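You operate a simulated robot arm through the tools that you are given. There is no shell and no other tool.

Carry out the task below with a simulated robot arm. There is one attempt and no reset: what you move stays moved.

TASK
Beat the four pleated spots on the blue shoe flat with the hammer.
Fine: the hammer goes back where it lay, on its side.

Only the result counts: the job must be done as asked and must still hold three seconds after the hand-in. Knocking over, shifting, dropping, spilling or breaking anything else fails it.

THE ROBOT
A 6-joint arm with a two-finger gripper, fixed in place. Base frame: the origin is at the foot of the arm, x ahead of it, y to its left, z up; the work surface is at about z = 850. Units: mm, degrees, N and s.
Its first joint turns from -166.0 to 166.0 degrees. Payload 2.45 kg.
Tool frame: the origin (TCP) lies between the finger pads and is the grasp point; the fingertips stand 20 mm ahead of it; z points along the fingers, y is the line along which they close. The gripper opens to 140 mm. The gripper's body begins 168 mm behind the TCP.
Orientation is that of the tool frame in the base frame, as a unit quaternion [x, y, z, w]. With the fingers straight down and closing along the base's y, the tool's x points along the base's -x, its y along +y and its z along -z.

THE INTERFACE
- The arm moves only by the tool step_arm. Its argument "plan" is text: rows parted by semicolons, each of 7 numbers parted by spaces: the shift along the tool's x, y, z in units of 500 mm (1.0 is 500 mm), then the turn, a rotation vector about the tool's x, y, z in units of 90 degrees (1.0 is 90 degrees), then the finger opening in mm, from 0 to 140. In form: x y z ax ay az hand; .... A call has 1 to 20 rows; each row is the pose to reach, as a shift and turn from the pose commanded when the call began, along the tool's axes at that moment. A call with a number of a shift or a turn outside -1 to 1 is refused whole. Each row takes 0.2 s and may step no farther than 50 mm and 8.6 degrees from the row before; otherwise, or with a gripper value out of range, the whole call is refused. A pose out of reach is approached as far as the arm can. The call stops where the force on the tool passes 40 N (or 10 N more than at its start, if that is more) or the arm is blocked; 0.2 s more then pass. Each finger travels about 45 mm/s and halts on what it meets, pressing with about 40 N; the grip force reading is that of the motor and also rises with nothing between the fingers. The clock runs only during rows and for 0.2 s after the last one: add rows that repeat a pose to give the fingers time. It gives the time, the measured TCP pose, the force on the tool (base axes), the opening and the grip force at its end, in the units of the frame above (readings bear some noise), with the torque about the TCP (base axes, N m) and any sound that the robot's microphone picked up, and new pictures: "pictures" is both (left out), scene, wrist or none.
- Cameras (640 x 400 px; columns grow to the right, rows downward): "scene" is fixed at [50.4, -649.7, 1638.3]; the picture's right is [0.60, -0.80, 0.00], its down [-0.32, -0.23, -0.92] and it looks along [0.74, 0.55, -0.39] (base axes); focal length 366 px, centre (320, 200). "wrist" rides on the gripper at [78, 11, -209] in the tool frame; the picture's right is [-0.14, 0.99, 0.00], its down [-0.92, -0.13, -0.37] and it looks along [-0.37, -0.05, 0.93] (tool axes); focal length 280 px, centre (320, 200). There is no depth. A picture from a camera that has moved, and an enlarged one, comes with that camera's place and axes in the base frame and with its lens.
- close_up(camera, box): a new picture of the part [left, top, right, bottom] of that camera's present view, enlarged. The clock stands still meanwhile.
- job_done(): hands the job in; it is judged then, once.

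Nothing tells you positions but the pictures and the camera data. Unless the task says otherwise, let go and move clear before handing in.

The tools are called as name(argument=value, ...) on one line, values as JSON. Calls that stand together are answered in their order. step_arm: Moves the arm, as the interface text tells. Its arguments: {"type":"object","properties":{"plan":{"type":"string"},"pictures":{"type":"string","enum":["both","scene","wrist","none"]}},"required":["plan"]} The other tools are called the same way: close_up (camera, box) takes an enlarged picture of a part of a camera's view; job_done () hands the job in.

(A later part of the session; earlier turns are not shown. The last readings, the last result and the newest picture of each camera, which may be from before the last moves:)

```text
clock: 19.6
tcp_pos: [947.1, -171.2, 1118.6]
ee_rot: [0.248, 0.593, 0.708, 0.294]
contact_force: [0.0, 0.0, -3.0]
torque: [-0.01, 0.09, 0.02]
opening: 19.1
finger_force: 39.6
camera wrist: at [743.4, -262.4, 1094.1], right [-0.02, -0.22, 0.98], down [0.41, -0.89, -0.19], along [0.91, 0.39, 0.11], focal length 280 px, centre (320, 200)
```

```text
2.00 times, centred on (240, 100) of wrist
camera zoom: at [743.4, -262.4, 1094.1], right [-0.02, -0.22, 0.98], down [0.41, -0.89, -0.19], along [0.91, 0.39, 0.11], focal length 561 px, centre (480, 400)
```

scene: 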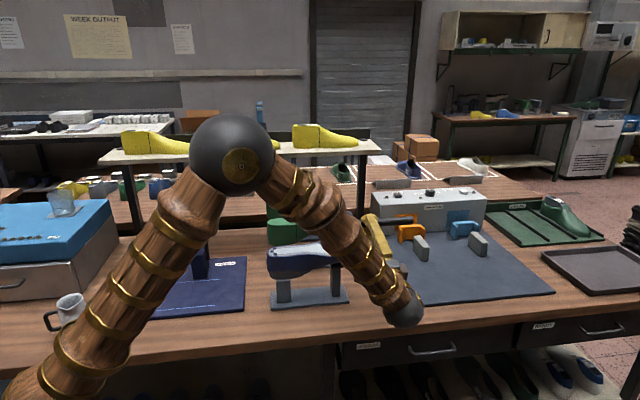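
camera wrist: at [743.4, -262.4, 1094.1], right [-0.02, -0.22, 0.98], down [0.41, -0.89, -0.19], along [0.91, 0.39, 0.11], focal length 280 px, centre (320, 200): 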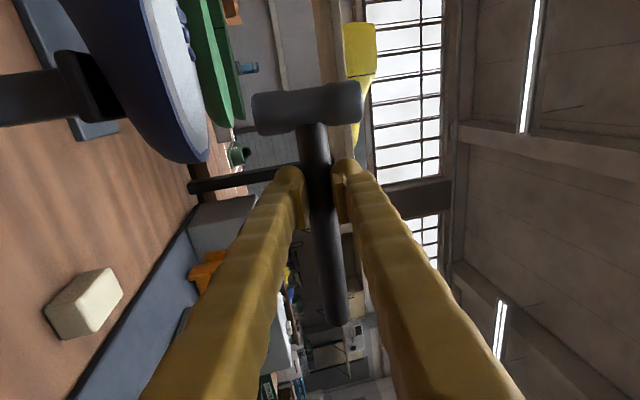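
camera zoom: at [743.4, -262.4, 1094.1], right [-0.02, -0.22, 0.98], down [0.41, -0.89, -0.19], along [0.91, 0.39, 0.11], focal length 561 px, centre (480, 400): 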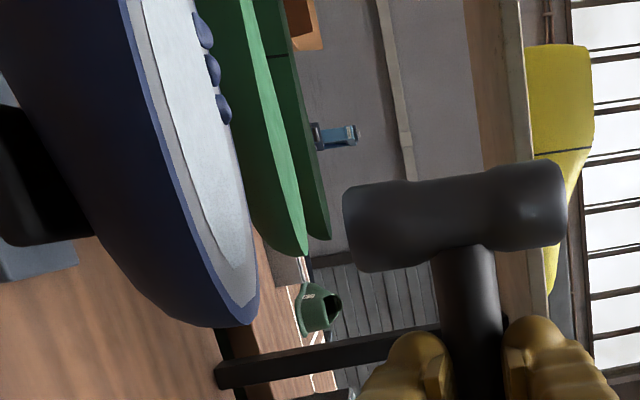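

The toe is flat too, leaving the far side and the heel. For the far side I will swing the tool about 33° so the fingers pass beyond the toe rather than over the sole.

step_arm(plan="0.0273 0.0006 0.0318 0 0.0727 0.0129 0; 0.0546 0.0011 0.0635 0 0.1454 0.0258 0; 0.082 0.0017 0.0953 0 0.218 0.0387 0; 0.1093 0.0022 0.127 0 0.2907 0.0516 0; 0.1366 0.0028 0.1588 0 0.3634 0.0644 0; 0.1366 0.0028 0.1588 0 0.3634 0.0644 0", pictures="both")

close_up(camera="wrist", box=[100, 20, 380, 220])

close_up(camera="scene", box=[250, 180, 430, 310])

```text
clock: 21.0
tcp_pos: [955.1, -67.7, 1133.5]
ee_rot: [0.066, 0.638, 0.763, 0.078]
contact_force: [-0.1, -0.3, -3.5]
torque: [-0.01, 0.07, 0.0]
opening: 19.0
finger_force: 41.0
camera wrist: at [834.4, -255.3, 1109.0], right [0.1, -0.2, 0.97], down [0.83, -0.52, -0.19], along [0.55, 0.83, 0.11], focal length 280 px, centre (320, 200)
```

scene: 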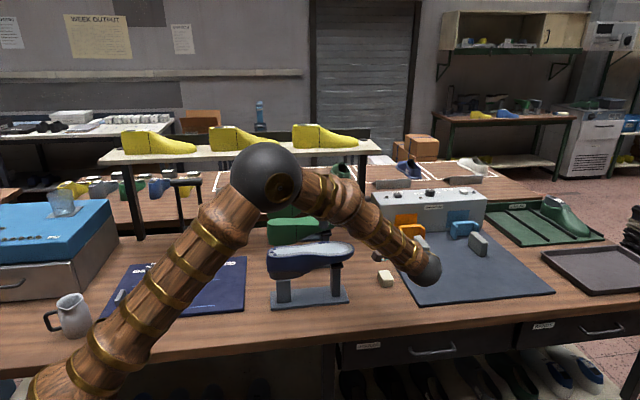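
wrist: 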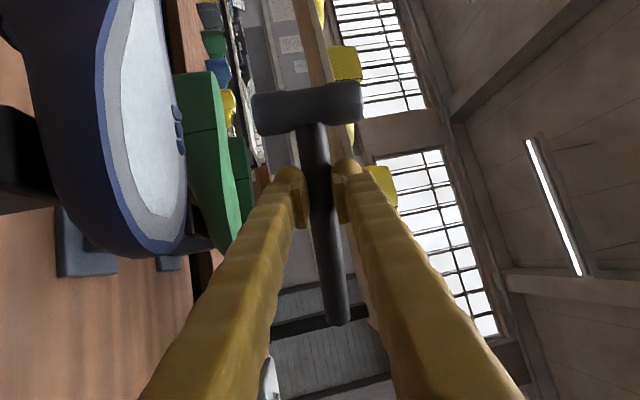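

```text
2.00 times, centred on (240, 120) of wrist
camera zoom: at [834.4, -255.3, 1109.0], right [0.1, -0.2, 0.97], down [0.83, -0.52, -0.19], along [0.55, 0.83, 0.11], focal length 561 px, centre (480, 360)
```

zoom: 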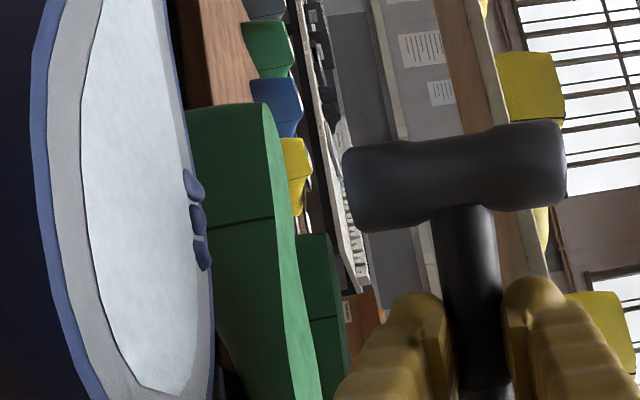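

```text
3.08 times, centred on (340, 245) of scene
camera zoom: at [50.4, -649.7, 1638.3], right [0.6, -0.8, 0.0], down [-0.32, -0.23, -0.92], along [0.74, 0.55, -0.39], focal length 1125 px, centre (258, 62)
```

zoom: 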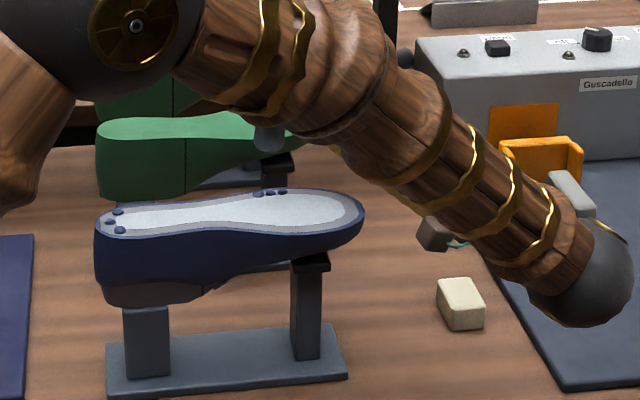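

The head is exactly over the far-side group, and the scene view confirms the near side and toe are flat. I will swing 12° more so the fingers fully clear the toe edge, and come down to striking height.

step_arm(plan="-0.0007 -0.0157 0.0111 0 0.064 0.0115 0; -0.0014 -0.0314 0.0222 0.0002 0.1279 0.023 0; -0.0014 -0.0314 0.0222 0.0002 0.1279 0.023 0", pictures="both")

close_up(camera="wrist", box=[60, 20, 380, 240])

close_up(camera="scene", box=[250, 180, 430, 310])

```text
clock: 21.8
tcp_pos: [958.9, -53.4, 1120.1]
ee_rot: [0.001, 0.642, 0.767, 0.0]
contact_force: [0.0, 0.1, -3.3]
torque: [-0.07, 0.01, -0.04]
opening: 19.3
finger_force: 40.5
camera wrist: at [878.4, -262.3, 1095.7], right [0.14, -0.17, 0.97], down [0.92, -0.34, -0.19], along [0.37, 0.92, 0.11], focal length 280 px, centre (320, 200)
```

scene: 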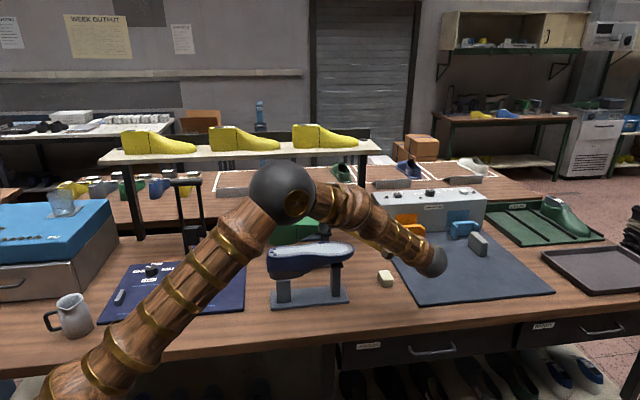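
wrist: 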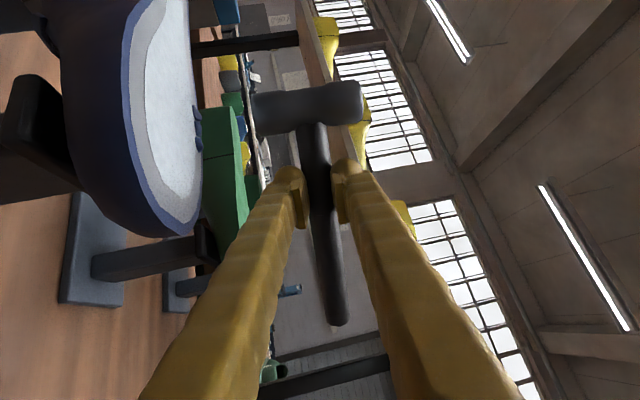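

```text
1.82 times, centred on (220, 130) of wrist
camera zoom: at [878.4, -262.3, 1095.7], right [0.14, -0.17, 0.97], down [0.92, -0.34, -0.19], along [0.37, 0.92, 0.11], focal length 510 px, centre (502, 327)
```

zoom: 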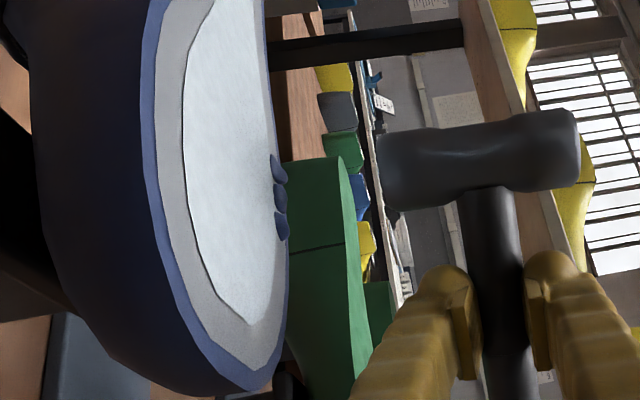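

```text
3.08 times, centred on (340, 245) of scene
camera zoom: at [50.4, -649.7, 1638.3], right [0.6, -0.8, 0.0], down [-0.32, -0.23, -0.92], along [0.74, 0.55, -0.39], focal length 1125 px, centre (258, 62)
```

zoom: 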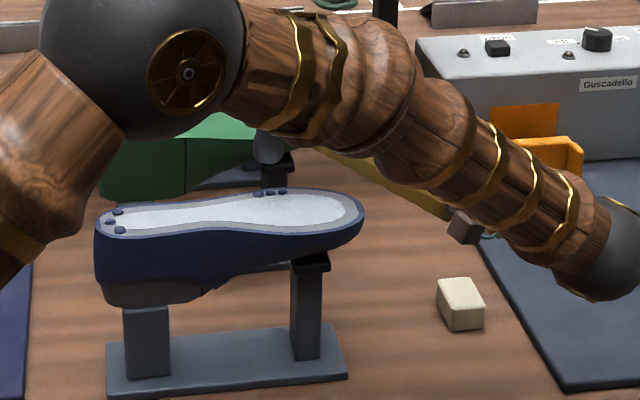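

The hammer head is directly over the far-side group and the fingers run outside the toe edge. The handle is clear of the green shoe, so I will strike.

step_arm(plan="0 -0.0900 -0.0160 0 0 0 0; 0 -0.0906 -0.0162 0 0 0 0", pictures="both")

close_up(camera="wrist", box=[60, 20, 380, 240])

close_up(camera="scene", box=[250, 180, 430, 310])

```text
clock: 22.4
tcp_pos: [957.7, -54.1, 1075.8]
ee_rot: [0.003, 0.642, 0.767, 0.002]
contact_force: [1.4, -0.3, 9.3]
torque: [0.02, 0.9, 0.02]
opening: 19.1
finger_force: 40.4
camera wrist: at [877.6, -261.9, 1050.2], right [0.14, -0.17, 0.97], down [0.92, -0.34, -0.19], along [0.37, 0.92, 0.11], focal length 280 px, centre (320, 200)
```

scene: 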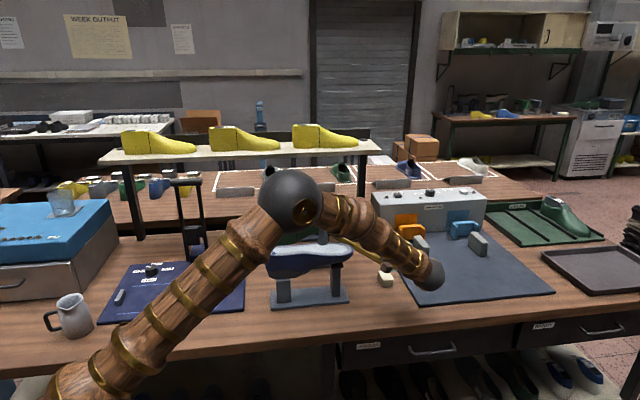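
wrist: 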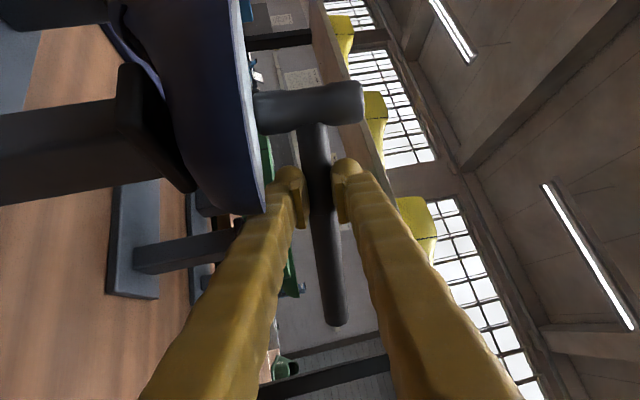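

```text
1.82 times, centred on (220, 130) of wrist
camera zoom: at [877.6, -261.9, 1050.2], right [0.14, -0.17, 0.97], down [0.92, -0.34, -0.19], along [0.37, 0.92, 0.11], focal length 510 px, centre (502, 327)
```

zoom: 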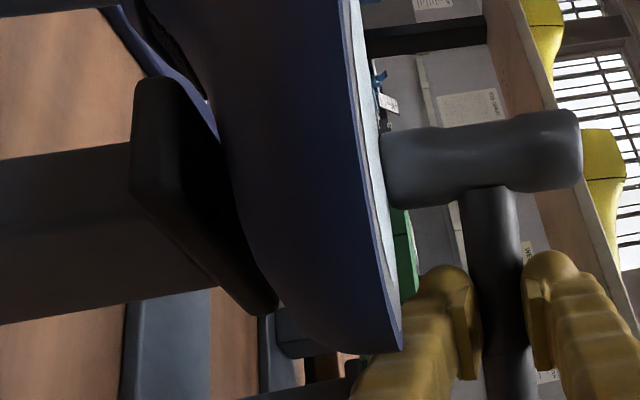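

```text
3.08 times, centred on (340, 245) of scene
camera zoom: at [50.4, -649.7, 1638.3], right [0.6, -0.8, 0.0], down [-0.32, -0.23, -0.92], along [0.74, 0.55, -0.39], focal length 1125 px, centre (258, 62)
```

zoom: 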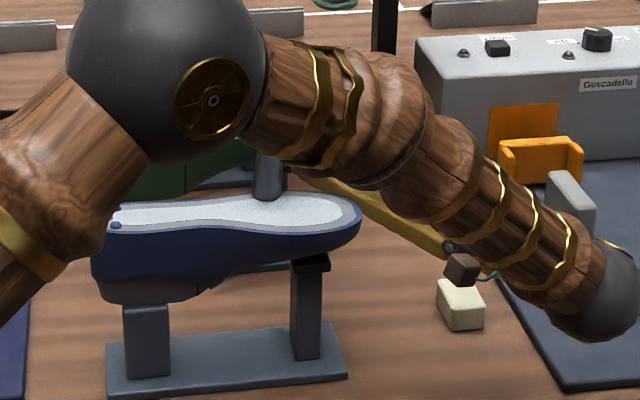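

The head is in contact at the far side and the bumps look pressed down. I will lift and check that, and that the shoe has not moved.

step_arm(plan="0 0.0906 0.0162 0 0 0 0; 0 0.0906 0.0162 0 0 0 0; 0 0.0906 0.0162 0 0 0 0", pictures="wrist")

close_up(camera="wrist", box=[60, 20, 380, 240])

close_up(camera="scene", box=[250, 180, 430, 310])

```text
clock: 23.2
tcp_pos: [958.0, -54.3, 1120.6]
ee_rot: [0.002, 0.643, 0.766, 0.0]
contact_force: [0.1, -0.8, -3.0]
torque: [-0.03, 0.12, 0.01]
opening: 18.9
finger_force: 39.9
camera wrist: at [878.0, -262.6, 1095.2], right [0.14, -0.17, 0.97], down [0.92, -0.35, -0.19], along [0.37, 0.92, 0.11], focal length 280 px, centre (320, 200)
```

wrist: 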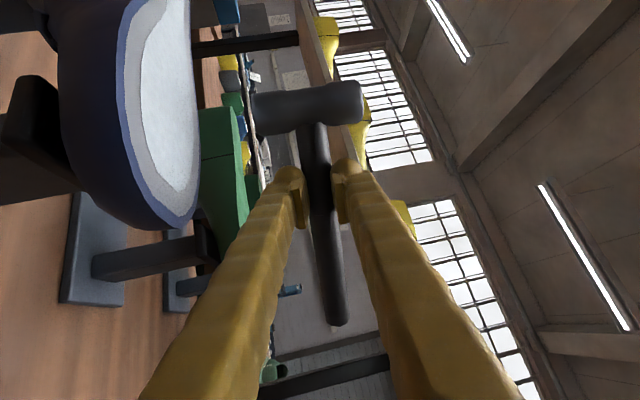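

```text
1.82 times, centred on (220, 130) of wrist
camera zoom: at [878.0, -262.6, 1095.2], right [0.14, -0.17, 0.97], down [0.92, -0.35, -0.19], along [0.37, 0.92, 0.11], focal length 510 px, centre (502, 327)
```

zoom: 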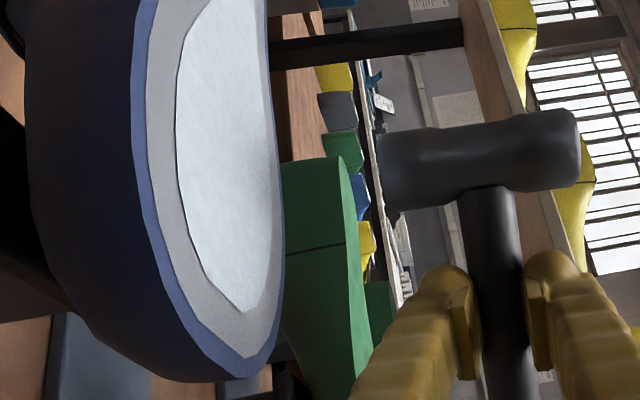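

```text
3.08 times, centred on (340, 245) of scene
camera zoom: at [50.4, -649.7, 1638.3], right [0.6, -0.8, 0.0], down [-0.32, -0.23, -0.92], along [0.74, 0.55, -0.39], focal length 1125 px, centre (258, 62)
```

zoom: 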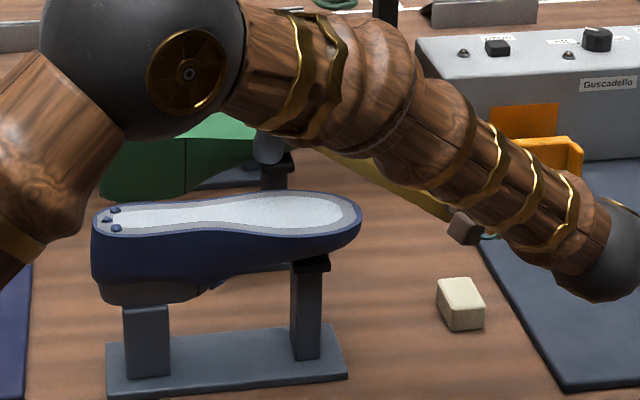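

The far-side bumps are flat now, but the shoe looks a few millimetres off from before. I will compare it with the very first enlarged view.

close_up(camera="scene", box=[260, 232, 360, 295])

```text
6.35 times, centred on (310, 264) of scene
camera zoom: at [50.4, -649.7, 1638.3], right [0.6, -0.8, 0.0], down [-0.32, -0.23, -0.92], along [0.74, 0.55, -0.39], focal length 2322 px, centre (384, -203)
```

zoom: 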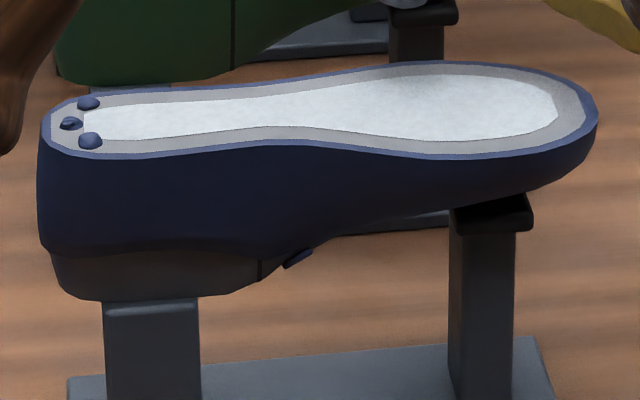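

The far side is flat. That blow nudged the shoe about 3 mm towards its heel, so the last one should be shallower. I will rise and swing to bring the hammer over the heel group, with the fingers outside the shoe's edge.

step_arm(plan="0.0408 0.012 0.009 0 -0.0821 -0.0146 0; 0.0816 0.024 0.018 0 -0.1642 -0.0292 0; 0.1224 0.035 0.027 0 -0.2462 -0.0437 0; 0.1632 0.045 0.036 0 -0.3283 -0.0583 0; 0.204 0.05 0.045 0 -0.4104 -0.0729 0; 0.204 0.05 0.045 0 -0.4104 -0.0729 0", pictures="both")

```text
clock: 24.6
tcp_pos: [856.9, -37.2, 1148.9]
ee_rot: [0.209, 0.608, 0.724, 0.248]
contact_force: [-0.1, 0.5, -3.5]
torque: [-0.03, 0.06, 0.03]
opening: 19.0
finger_force: 39.7
camera wrist: at [666.4, -153.2, 1124.8], right [0.0, -0.22, 0.98], down [0.52, -0.83, -0.19], along [0.86, 0.51, 0.11], focal length 280 px, centre (320, 200)
```

scene: 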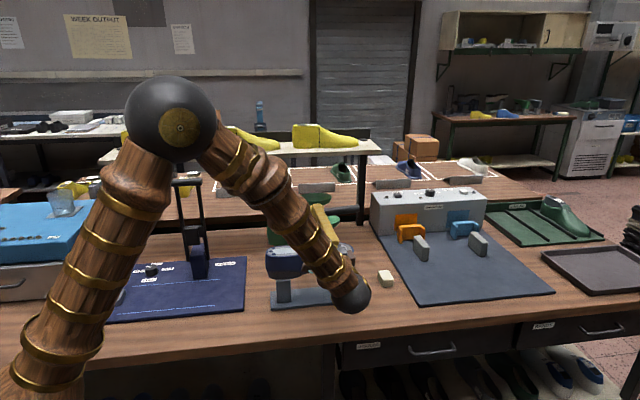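
wrist: 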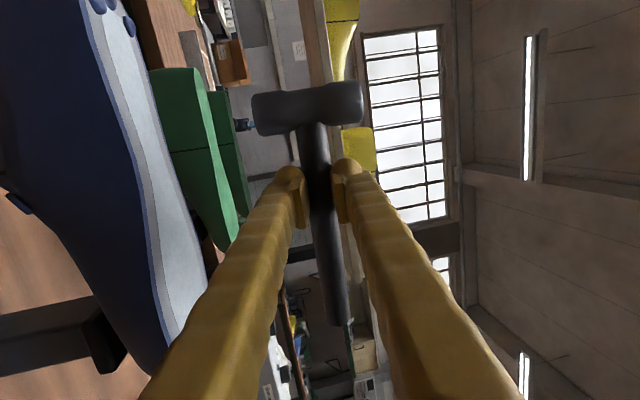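

The swing is going well and the hammer is steady. I will continue to the hover position above the heel.

step_arm(plan="0.0383 -0.0044 -0.0187 0 -0.0811 -0.0143 0; 0.0766 -0.0089 -0.0374 0 -0.1622 -0.0286 0; 0.115 -0.0133 -0.056 0 -0.2434 -0.0428 0; 0.1533 -0.0178 -0.0747 0 -0.3245 -0.0571 0; 0.1916 -0.0222 -0.0934 -0.0004 -0.4056 -0.0714 0; 0.1916 -0.0222 -0.0934 -0.0004 -0.4056 -0.0714 0", pictures="both")

close_up(camera="wrist", box=[60, 20, 380, 240])

close_up(camera="scene", box=[250, 180, 430, 310])

```text
clock: 26.0
tcp_pos: [765.4, -14.4, 1133.8]
ee_rot: [0.392, 0.511, 0.608, 0.465]
contact_force: [-0.7, -0.7, -2.3]
torque: [0.03, 0.07, 0.03]
opening: 18.9
finger_force: 39.8
out of reach, approached as far as the arm can: row 5, 6
camera wrist: at [542.6, 6.4, 1109.2], right [-0.13, -0.18, 0.98], down [-0.09, -0.98, -0.19], along [0.99, -0.11, 0.11], focal length 280 px, centre (320, 200)
```

scene: 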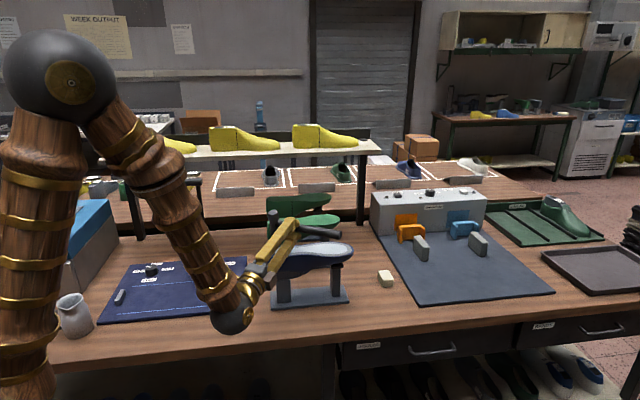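
wrist: 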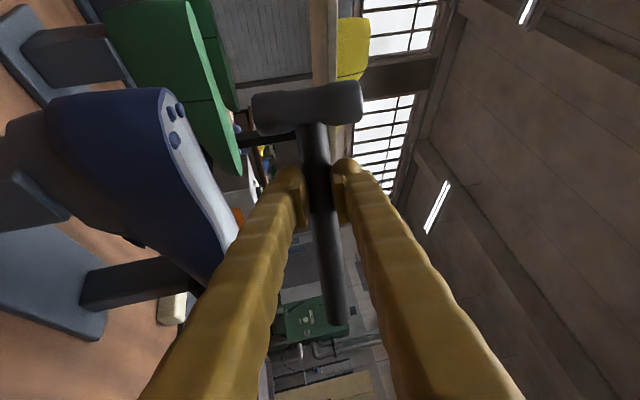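

```text
1.82 times, centred on (220, 130) of wrist
camera zoom: at [542.6, 6.4, 1109.2], right [-0.13, -0.18, 0.98], down [-0.09, -0.98, -0.19], along [0.99, -0.11, 0.11], focal length 510 px, centre (502, 327)
```

zoom: 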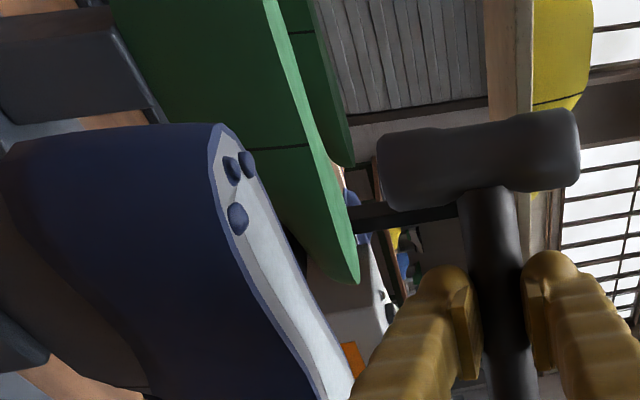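

```text
3.08 times, centred on (340, 245) of scene
camera zoom: at [50.4, -649.7, 1638.3], right [0.6, -0.8, 0.0], down [-0.32, -0.23, -0.92], along [0.74, 0.55, -0.39], focal length 1125 px, centre (258, 62)
```

zoom: 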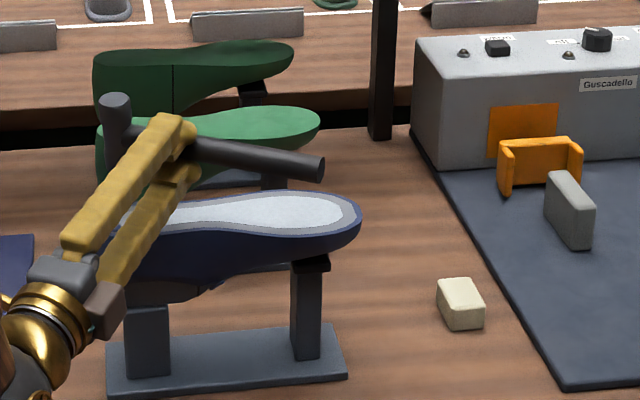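

At this angle the wrist is too close to the base, so the head stopped about 12 mm short of the heel group, which I now place near (750, 55). I will swing back 8° to regain reach and line up again.

step_arm(plan="0.0062 -0.0186 -0.008 0 0.0876 0.0151 0; 0.0062 -0.0186 -0.008 0 0.0876 0.0151 0; 0.0062 -0.0186 -0.008 0 0.0876 0.0151 0", pictures="wrist")

close_up(camera="wrist", box=[60, 20, 380, 240])

close_up(camera="scene", box=[250, 200, 370, 280])

```text
clock: 26.8
tcp_pos: [761.8, -12.7, 1124.3]
ee_rot: [0.354, 0.537, 0.639, 0.421]
contact_force: [-0.4, 0.4, -3.0]
torque: [0.01, 0.09, 0.01]
opening: 18.7
finger_force: 40.0
camera wrist: at [538.7, -22.1, 1099.1], right [-0.1, -0.19, 0.98], down [0.05, -0.98, -0.19], along [0.99, 0.03, 0.11], focal length 280 px, centre (320, 200)
```

wrist: 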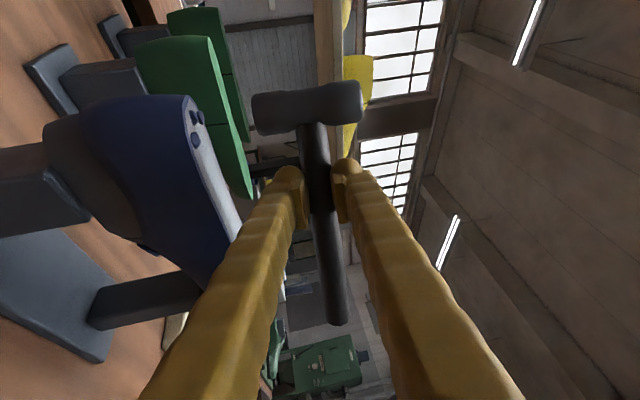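

```text
1.82 times, centred on (220, 130) of wrist
camera zoom: at [538.7, -22.1, 1099.1], right [-0.1, -0.19, 0.98], down [0.05, -0.98, -0.19], along [0.99, 0.03, 0.11], focal length 510 px, centre (502, 327)
```

zoom: 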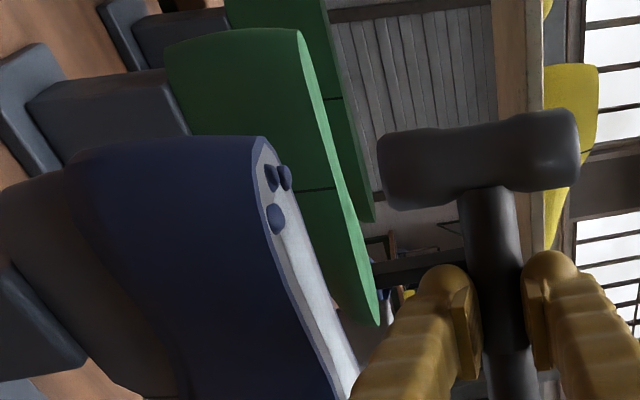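

```text
5.00 times, centred on (310, 240) of scene
camera zoom: at [50.4, -649.7, 1638.3], right [0.6, -0.8, 0.0], down [-0.32, -0.23, -0.92], along [0.74, 0.55, -0.39], focal length 1829 px, centre (370, 0)
```

zoom: 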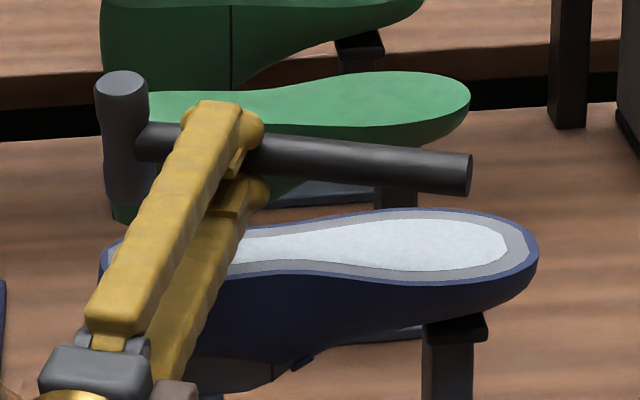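

The head is now over the heel group: its projected point falls among the three bumps. I will lower slowly to just above them to check that the fingers clear the shoe edge.

step_arm(plan="0 -0.0394 -0.0069 0 0 0 0; 0 -0.0689 -0.0121 0 0 0 0; 0 -0.0748 -0.0131 0 0 0 0; 0 -0.0748 -0.0131 0 0 0 0", pictures="wrist")

close_up(camera="wrist", box=[60, 20, 380, 240])

close_up(camera="scene", box=[250, 210, 370, 290])

```text
clock: 27.8
tcp_pos: [761.3, -10.9, 1084.8]
ee_rot: [0.355, 0.536, 0.639, 0.422]
contact_force: [0.0, 0.2, -2.8]
torque: [0.02, 0.07, 0.0]
opening: 19.2
finger_force: 39.6
camera wrist: at [538.6, -22.2, 1060.8], right [-0.1, -0.19, 0.98], down [0.05, -0.98, -0.19], along [0.99, 0.03, 0.11], focal length 280 px, centre (320, 200)
```

wrist: 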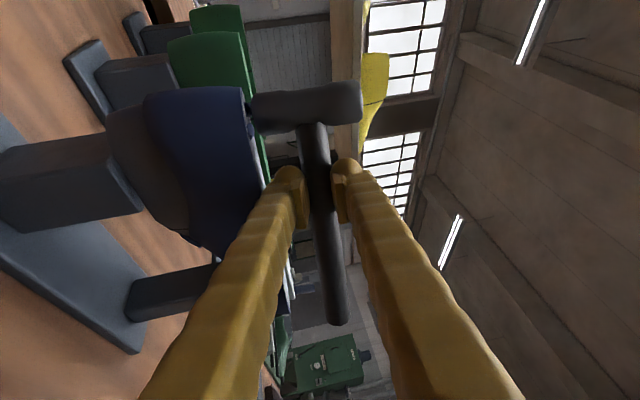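

```text
1.82 times, centred on (220, 130) of wrist
camera zoom: at [538.6, -22.2, 1060.8], right [-0.1, -0.19, 0.98], down [0.05, -0.98, -0.19], along [0.99, 0.03, 0.11], focal length 510 px, centre (502, 327)
```

zoom: 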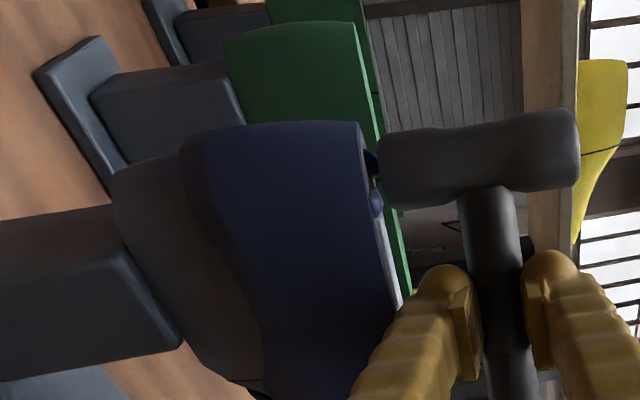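

```text
5.00 times, centred on (310, 250) of scene
camera zoom: at [50.4, -649.7, 1638.3], right [0.6, -0.8, 0.0], down [-0.32, -0.23, -0.92], along [0.74, 0.55, -0.39], focal length 1829 px, centre (370, -50)
```

zoom: 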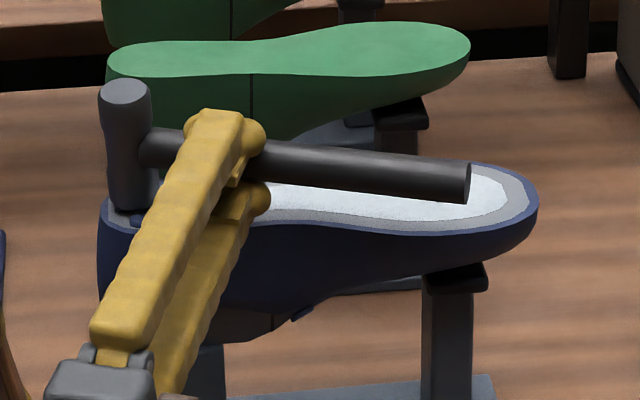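

The head lines up with the heel, but the lower finger would end up very close to the shoe's edge. I will rise and add about 4° of tilt each way to lift the fingers clear before striking.

step_arm(plan="0.0008 0.043 0.0095 0.0222 0 -0.0222 0; 0.0016 0.086 0.019 0.0444 0 -0.0444 0; 0.0016 0.086 0.019 0.0444 0 -0.0444 0; 0.0016 0.086 0.019 0.0444 0 -0.0444 0", pictures="wrist")

close_up(camera="wrist", box=[60, 20, 380, 240])

close_up(camera="scene", box=[250, 200, 370, 280])

```text
clock: 28.8
tcp_pos: [764.8, -10.9, 1129.9]
ee_rot: [0.35, 0.571, 0.605, 0.431]
contact_force: [0.4, 0.3, -3.2]
torque: [0.04, 0.06, 0.0]
opening: 18.9
finger_force: 39.6
camera wrist: at [539.9, -20.1, 1115.0], right [-0.07, -0.1, 0.99], down [0.03, -0.99, -0.1], along [1.0, 0.02, 0.07], focal length 280 px, centre (320, 200)
```

wrist: 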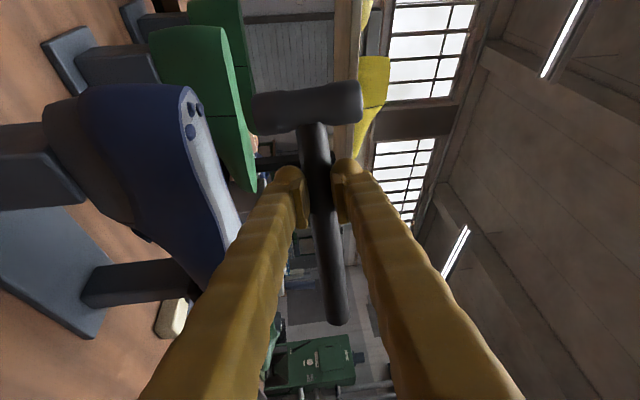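

```text
1.82 times, centred on (220, 130) of wrist
camera zoom: at [539.9, -20.1, 1115.0], right [-0.07, -0.1, 0.99], down [0.03, -0.99, -0.1], along [1.0, 0.02, 0.07], focal length 510 px, centre (502, 327)
```

zoom: 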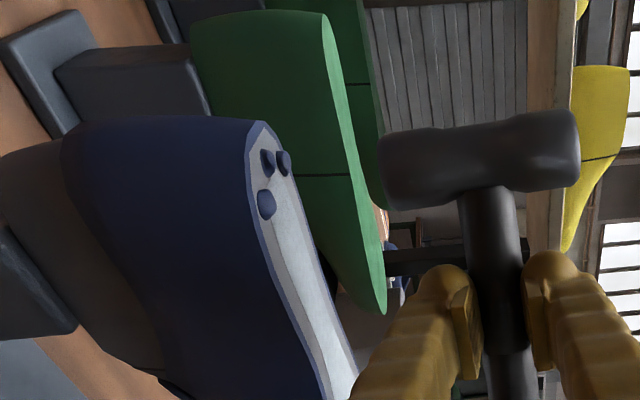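

```text
5.00 times, centred on (310, 240) of scene
camera zoom: at [50.4, -649.7, 1638.3], right [0.6, -0.8, 0.0], down [-0.32, -0.23, -0.92], along [0.74, 0.55, -0.39], focal length 1829 px, centre (370, 0)
```

zoom: 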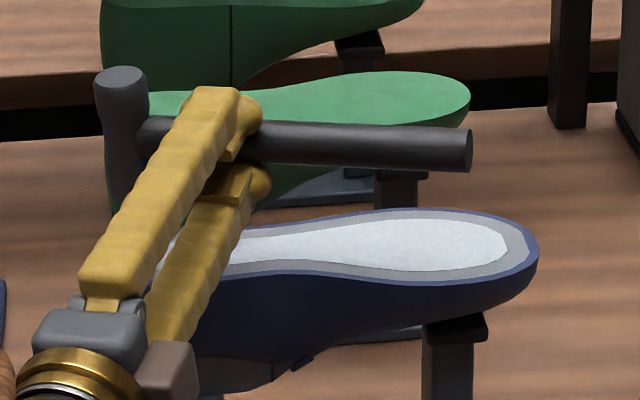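

The face centre is now at about (751, 52), right over the heel spot, with the fingers raised. I will strike with less follow-through and lift again in the same move.

step_arm(plan="0.0064 -0.0923 -0.0096 0 0 0 0; 0.0044 -0.0923 -0.0096 0 0 0 0; 0 0 0 0 0 0 0; 0 0 0 0 0 0 0", pictures="wrist")

close_up(camera="wrist", box=[60, 20, 380, 240])

close_up(camera="scene", box=[250, 200, 370, 280])

```text
clock: 29.8
tcp_pos: [762.6, -10.3, 1131.1]
ee_rot: [0.35, 0.571, 0.605, 0.43]
contact_force: [0.3, 0.3, -3.5]
torque: [0.04, 0.06, -0.02]
opening: 18.6
finger_force: 39.9
camera wrist: at [539.2, -19.8, 1115.0], right [-0.07, -0.1, 0.99], down [0.03, -0.99, -0.1], along [1.0, 0.02, 0.07], focal length 280 px, centre (320, 200)
```

wrist: 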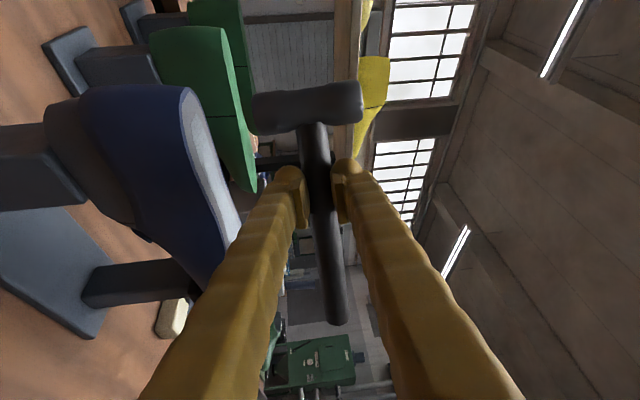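

```text
1.82 times, centred on (220, 130) of wrist
camera zoom: at [539.2, -19.8, 1115.0], right [-0.07, -0.1, 0.99], down [0.03, -0.99, -0.1], along [1.0, 0.02, 0.07], focal length 510 px, centre (502, 327)
```

zoom: 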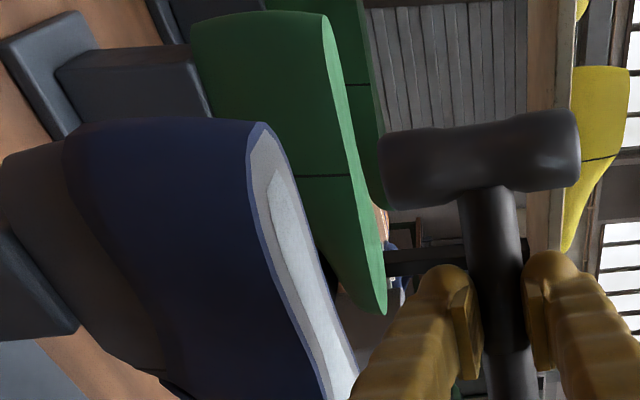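

```text
5.00 times, centred on (310, 240) of scene
camera zoom: at [50.4, -649.7, 1638.3], right [0.6, -0.8, 0.0], down [-0.32, -0.23, -0.92], along [0.74, 0.55, -0.39], focal length 1829 px, centre (370, 0)
```

zoom: 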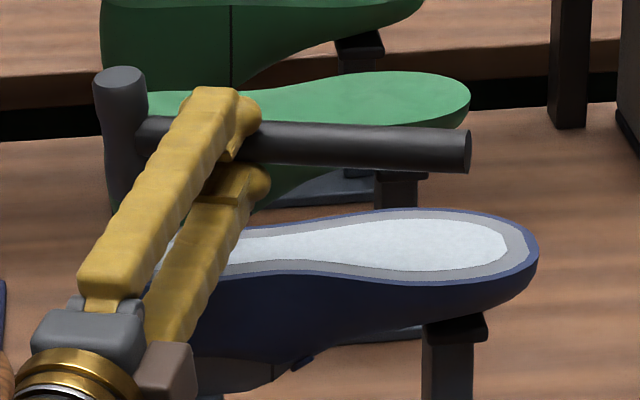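

The heel bumps are flat too, so all four spots are done. Now I will carry the hammer back clear of the shoe on the robot's side, in the same posture I used after lifting it.

step_arm(plan="-0.0757 0.02 -0.0144 -0.0107 0.0473 0.0154 0; -0.1514 0.03 -0.0287 -0.0213 0.0946 0.0309 0; -0.2272 0.035 -0.0431 -0.032 0.1419 0.0463 0; -0.3029 0.038 -0.0574 -0.0426 0.1892 0.0618 0; -0.3786 0.04 -0.0718 -0.0533 0.2365 0.0772 0; -0.3786 0.04 -0.0718 -0.0533 0.2365 0.0772 0", pictures="both")

```text
clock: 31.2
tcp_pos: [799.1, -198.5, 1159.8]
ee_rot: [0.248, 0.592, 0.708, 0.295]
contact_force: [1.0, -0.7, -4.1]
torque: [0.01, 0.08, 0.01]
opening: 18.8
finger_force: 39.5
camera wrist: at [595.7, -289.9, 1134.8], right [-0.03, -0.22, 0.97], down [0.41, -0.89, -0.19], along [0.91, 0.39, 0.11], focal length 280 px, centre (320, 200)
```

scene: 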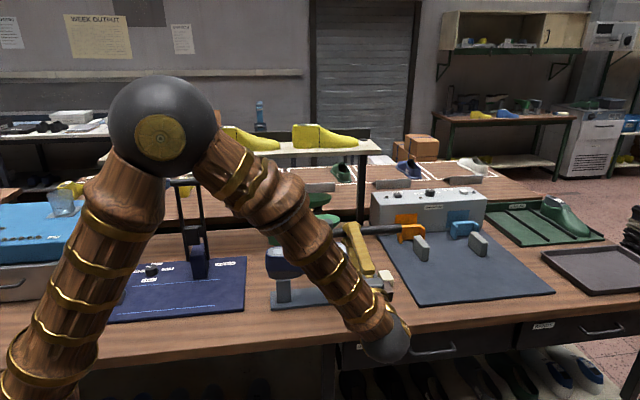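
wrist: 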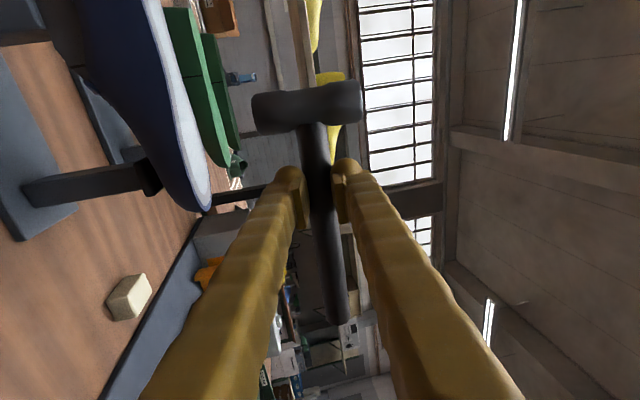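

The hammer is clear of the shoe. I will roll it back about the handle while descending, retracing the path I took earlier.

step_arm(plan="0.0002 -0.0385 -0.0003 0.0909 0 0 0; 0.0003 -0.077 -0.0006 0.1818 0 0 0; 0.0005 -0.1155 -0.001 0.2727 0 0 0; 0.0007 -0.154 -0.0013 0.3636 0 0 0; 0.0008 -0.1925 -0.0016 0.4545 0 0 0; 0.001 -0.231 -0.0019 0.5455 0 0 0; 0.001 -0.231 -0.0019 0.5455 0 0 0", pictures="both")

```text
clock: 32.8
tcp_pos: [812.6, -184.1, 1045.9]
ee_rot: [0.348, 0.833, 0.397, 0.166]
contact_force: [0.6, -0.1, -2.5]
torque: [0.01, 0.07, -0.02]
opening: 18.9
finger_force: 40.0
camera wrist: at [647.2, -238.6, 1185.7], right [0.54, 0.34, 0.77], down [0.39, -0.91, 0.13], along [0.75, 0.23, -0.63], focal length 280 px, centre (320, 200)
```

scene: 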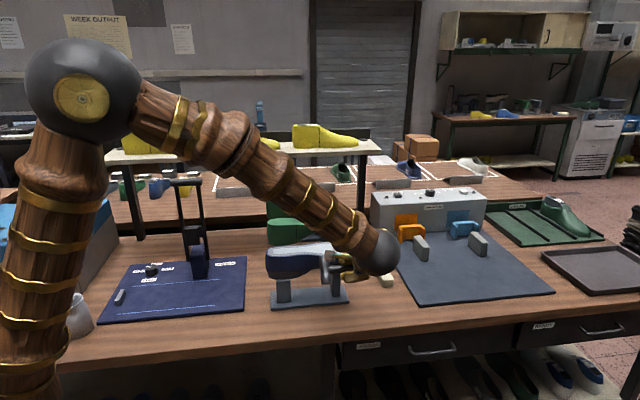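
wrist: 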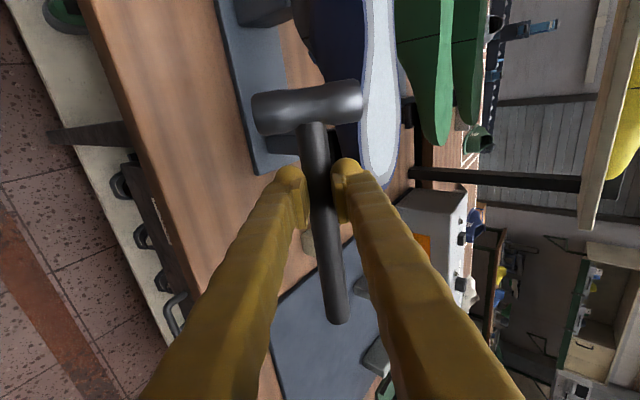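

The waypoint matches the earlier one and all the bumps are gone in this view. I will complete the roll and come down to about 30 mm above the resting place.

step_arm(plan="0 -0.0232 0.026 0.0909 0 0 0; 0 -0.0464 0.052 0.1818 0 0 0; 0 -0.0696 0.078 0.2727 0 0 0; 0 -0.0928 0.104 0.3636 0 0 0; 0 -0.116 0.13 0.4545 0 0 0; 0 -0.1491 0.1655 0.4545 0 0 0; 0 -0.1822 0.201 0.4545 0 0 0; 0 -0.1822 0.201 0.4545 0 0 0", pictures="both")

close_up(camera="scene", box=[310, 260, 400, 335])

```text
clock: 34.6
tcp_pos: [828.4, -170.2, 911.4]
ee_rot: [0.384, 0.919, 0.081, 0.033]
contact_force: [-0.2, 1.0, -2.8]
torque: [0.04, 0.06, 0.0]
opening: 19.0
finger_force: 39.6
camera wrist: at [754.1, -132.7, 1119.5], right [0.79, 0.59, 0.17], down [0.51, -0.79, 0.34], along [0.34, -0.18, -0.92], focal length 280 px, centre (320, 200)
```

scene: 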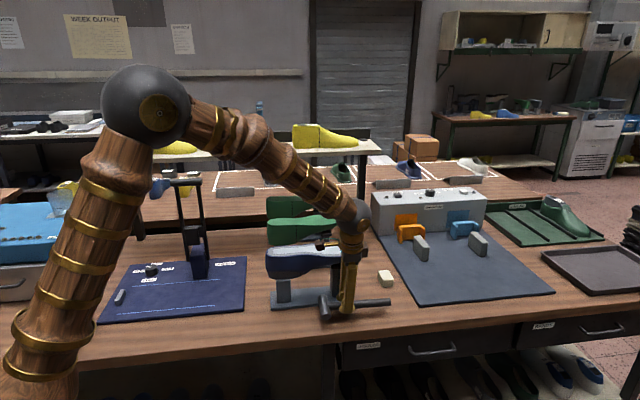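
wrist: 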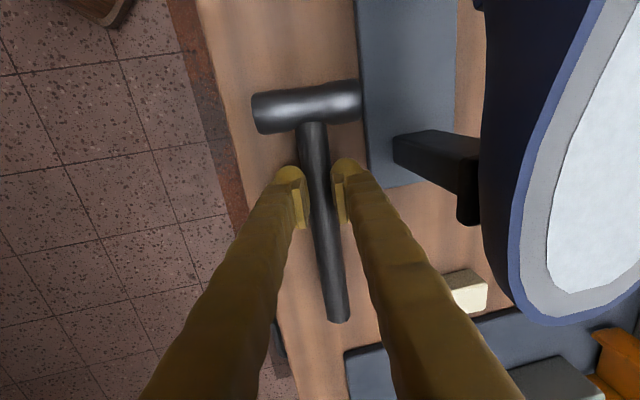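

```text
5.33 times, centred on (355, 298) of scene
camera zoom: at [50.4, -649.7, 1638.3], right [0.6, -0.8, 0.0], down [-0.32, -0.23, -0.92], along [0.74, 0.55, -0.39], focal length 1951 px, centre (133, -320)
```

zoom: 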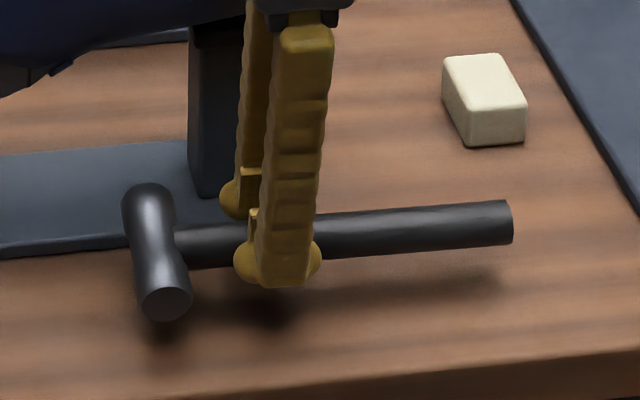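

The hammer is back above its place, almost exactly as when I first lifted it. I will lower it gently to the bench.

step_arm(plan="0 -0.0035 0.02 0 0 0 0; 0 -0.007 0.04 0 0 0 0; 0 -0.0087 0.0497 0 0 0 0; 0 -0.0097 0.0552 0 0 0 0; 0 -0.0102 0.058 0 0 0 0; 0 -0.0102 0.058 0 0 0 0", pictures="wrist")

close_up(camera="scene", box=[310, 260, 400, 335])

```text
clock: 36.0
tcp_pos: [827.5, -168.5, 883.9]
ee_rot: [0.385, 0.919, 0.08, 0.034]
contact_force: [7.4, 3.1, 16.2]
torque: [-0.81, -0.41, 0.37]
opening: 19.0
finger_force: 40.0
camera wrist: at [753.8, -132.8, 1090.7], right [0.79, 0.59, 0.17], down [0.51, -0.79, 0.34], along [0.34, -0.18, -0.92], focal length 280 px, centre (320, 200)
```

wrist: 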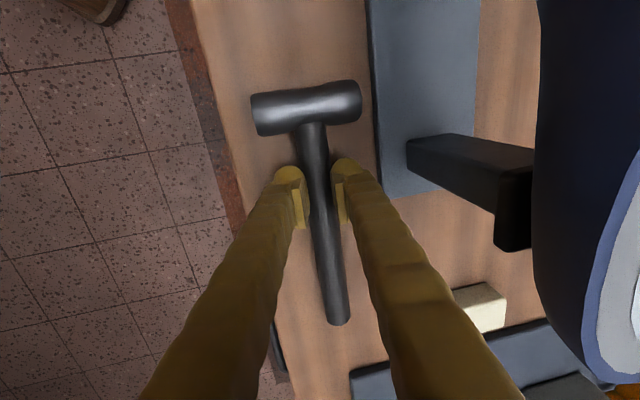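

```text
5.33 times, centred on (355, 298) of scene
camera zoom: at [50.4, -649.7, 1638.3], right [0.6, -0.8, 0.0], down [-0.32, -0.23, -0.92], along [0.74, 0.55, -0.39], focal length 1951 px, centre (133, -320)
```

zoom: 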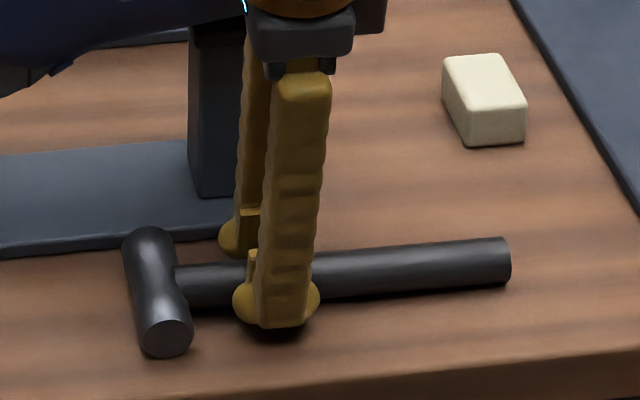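

The head has touched down with about 20 N, in line with its first position. I will ease off slightly and open the fingers.

step_arm(plan="0 0.0005 -0.003 0 0 0 0; 0 0.0005 -0.003 0 0 0 0; 0 0.0005 -0.003 0 0 0 24; 0 0.0005 -0.003 0 0 0 30; 0 0.0005 -0.003 0 0 0 38; 0 0.0005 -0.003 0 0 0 44; 0 0.0005 -0.003 0 0 0 44", pictures="wrist")

close_up(camera="scene", box=[310, 260, 400, 335])

close_up(camera="wrist", box=[240, 60, 400, 260])

```text
clock: 37.6
tcp_pos: [827.9, -169.8, 882.1]
ee_rot: [0.385, 0.919, 0.082, 0.033]
contact_force: [0.1, 0.1, -0.1]
torque: [-0.02, 0.0, 0.02]
opening: 43.7
finger_force: 0.0
camera wrist: at [753.5, -132.8, 1091.7], right [0.79, 0.59, 0.17], down [0.51, -0.79, 0.34], along [0.34, -0.18, -0.92], focal length 280 px, centre (320, 200)
```

wrist: 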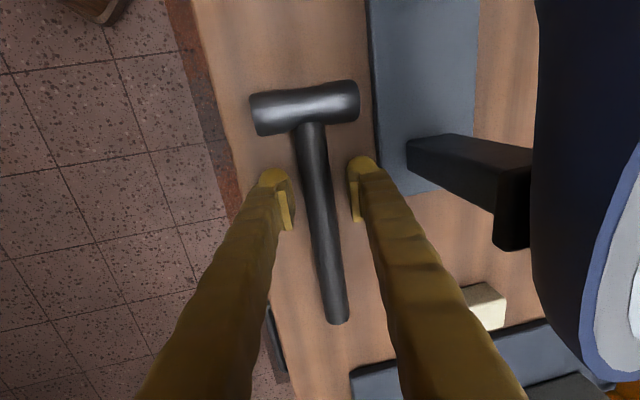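

```text
5.33 times, centred on (355, 298) of scene
camera zoom: at [50.4, -649.7, 1638.3], right [0.6, -0.8, 0.0], down [-0.32, -0.23, -0.92], along [0.74, 0.55, -0.39], focal length 1951 px, centre (133, -320)
```

zoom: 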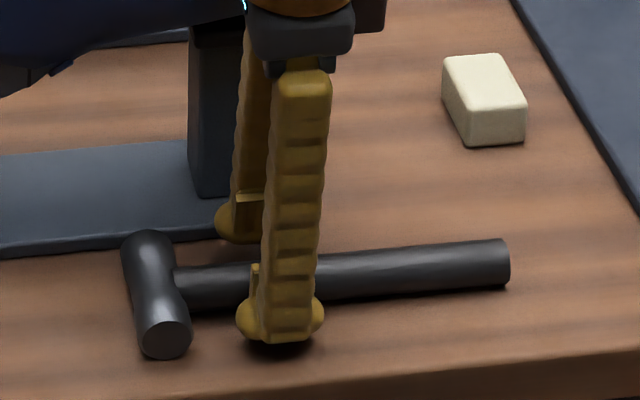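

```text
2.00 times, centred on (320, 160) of wrist
camera zoom: at [753.5, -132.8, 1091.7], right [0.79, 0.59, 0.17], down [0.51, -0.79, 0.34], along [0.34, -0.18, -0.92], focal length 561 px, centre (320, 280)
```

zoom: 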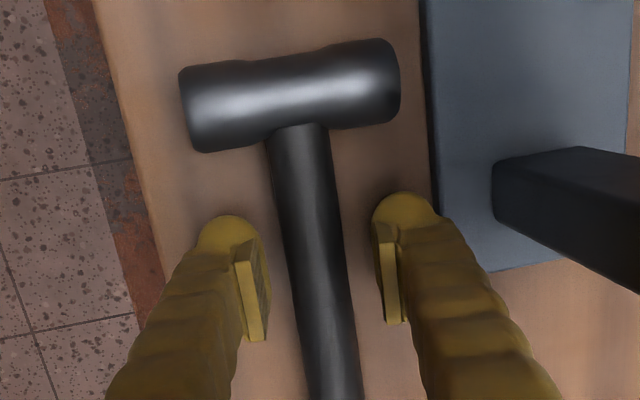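

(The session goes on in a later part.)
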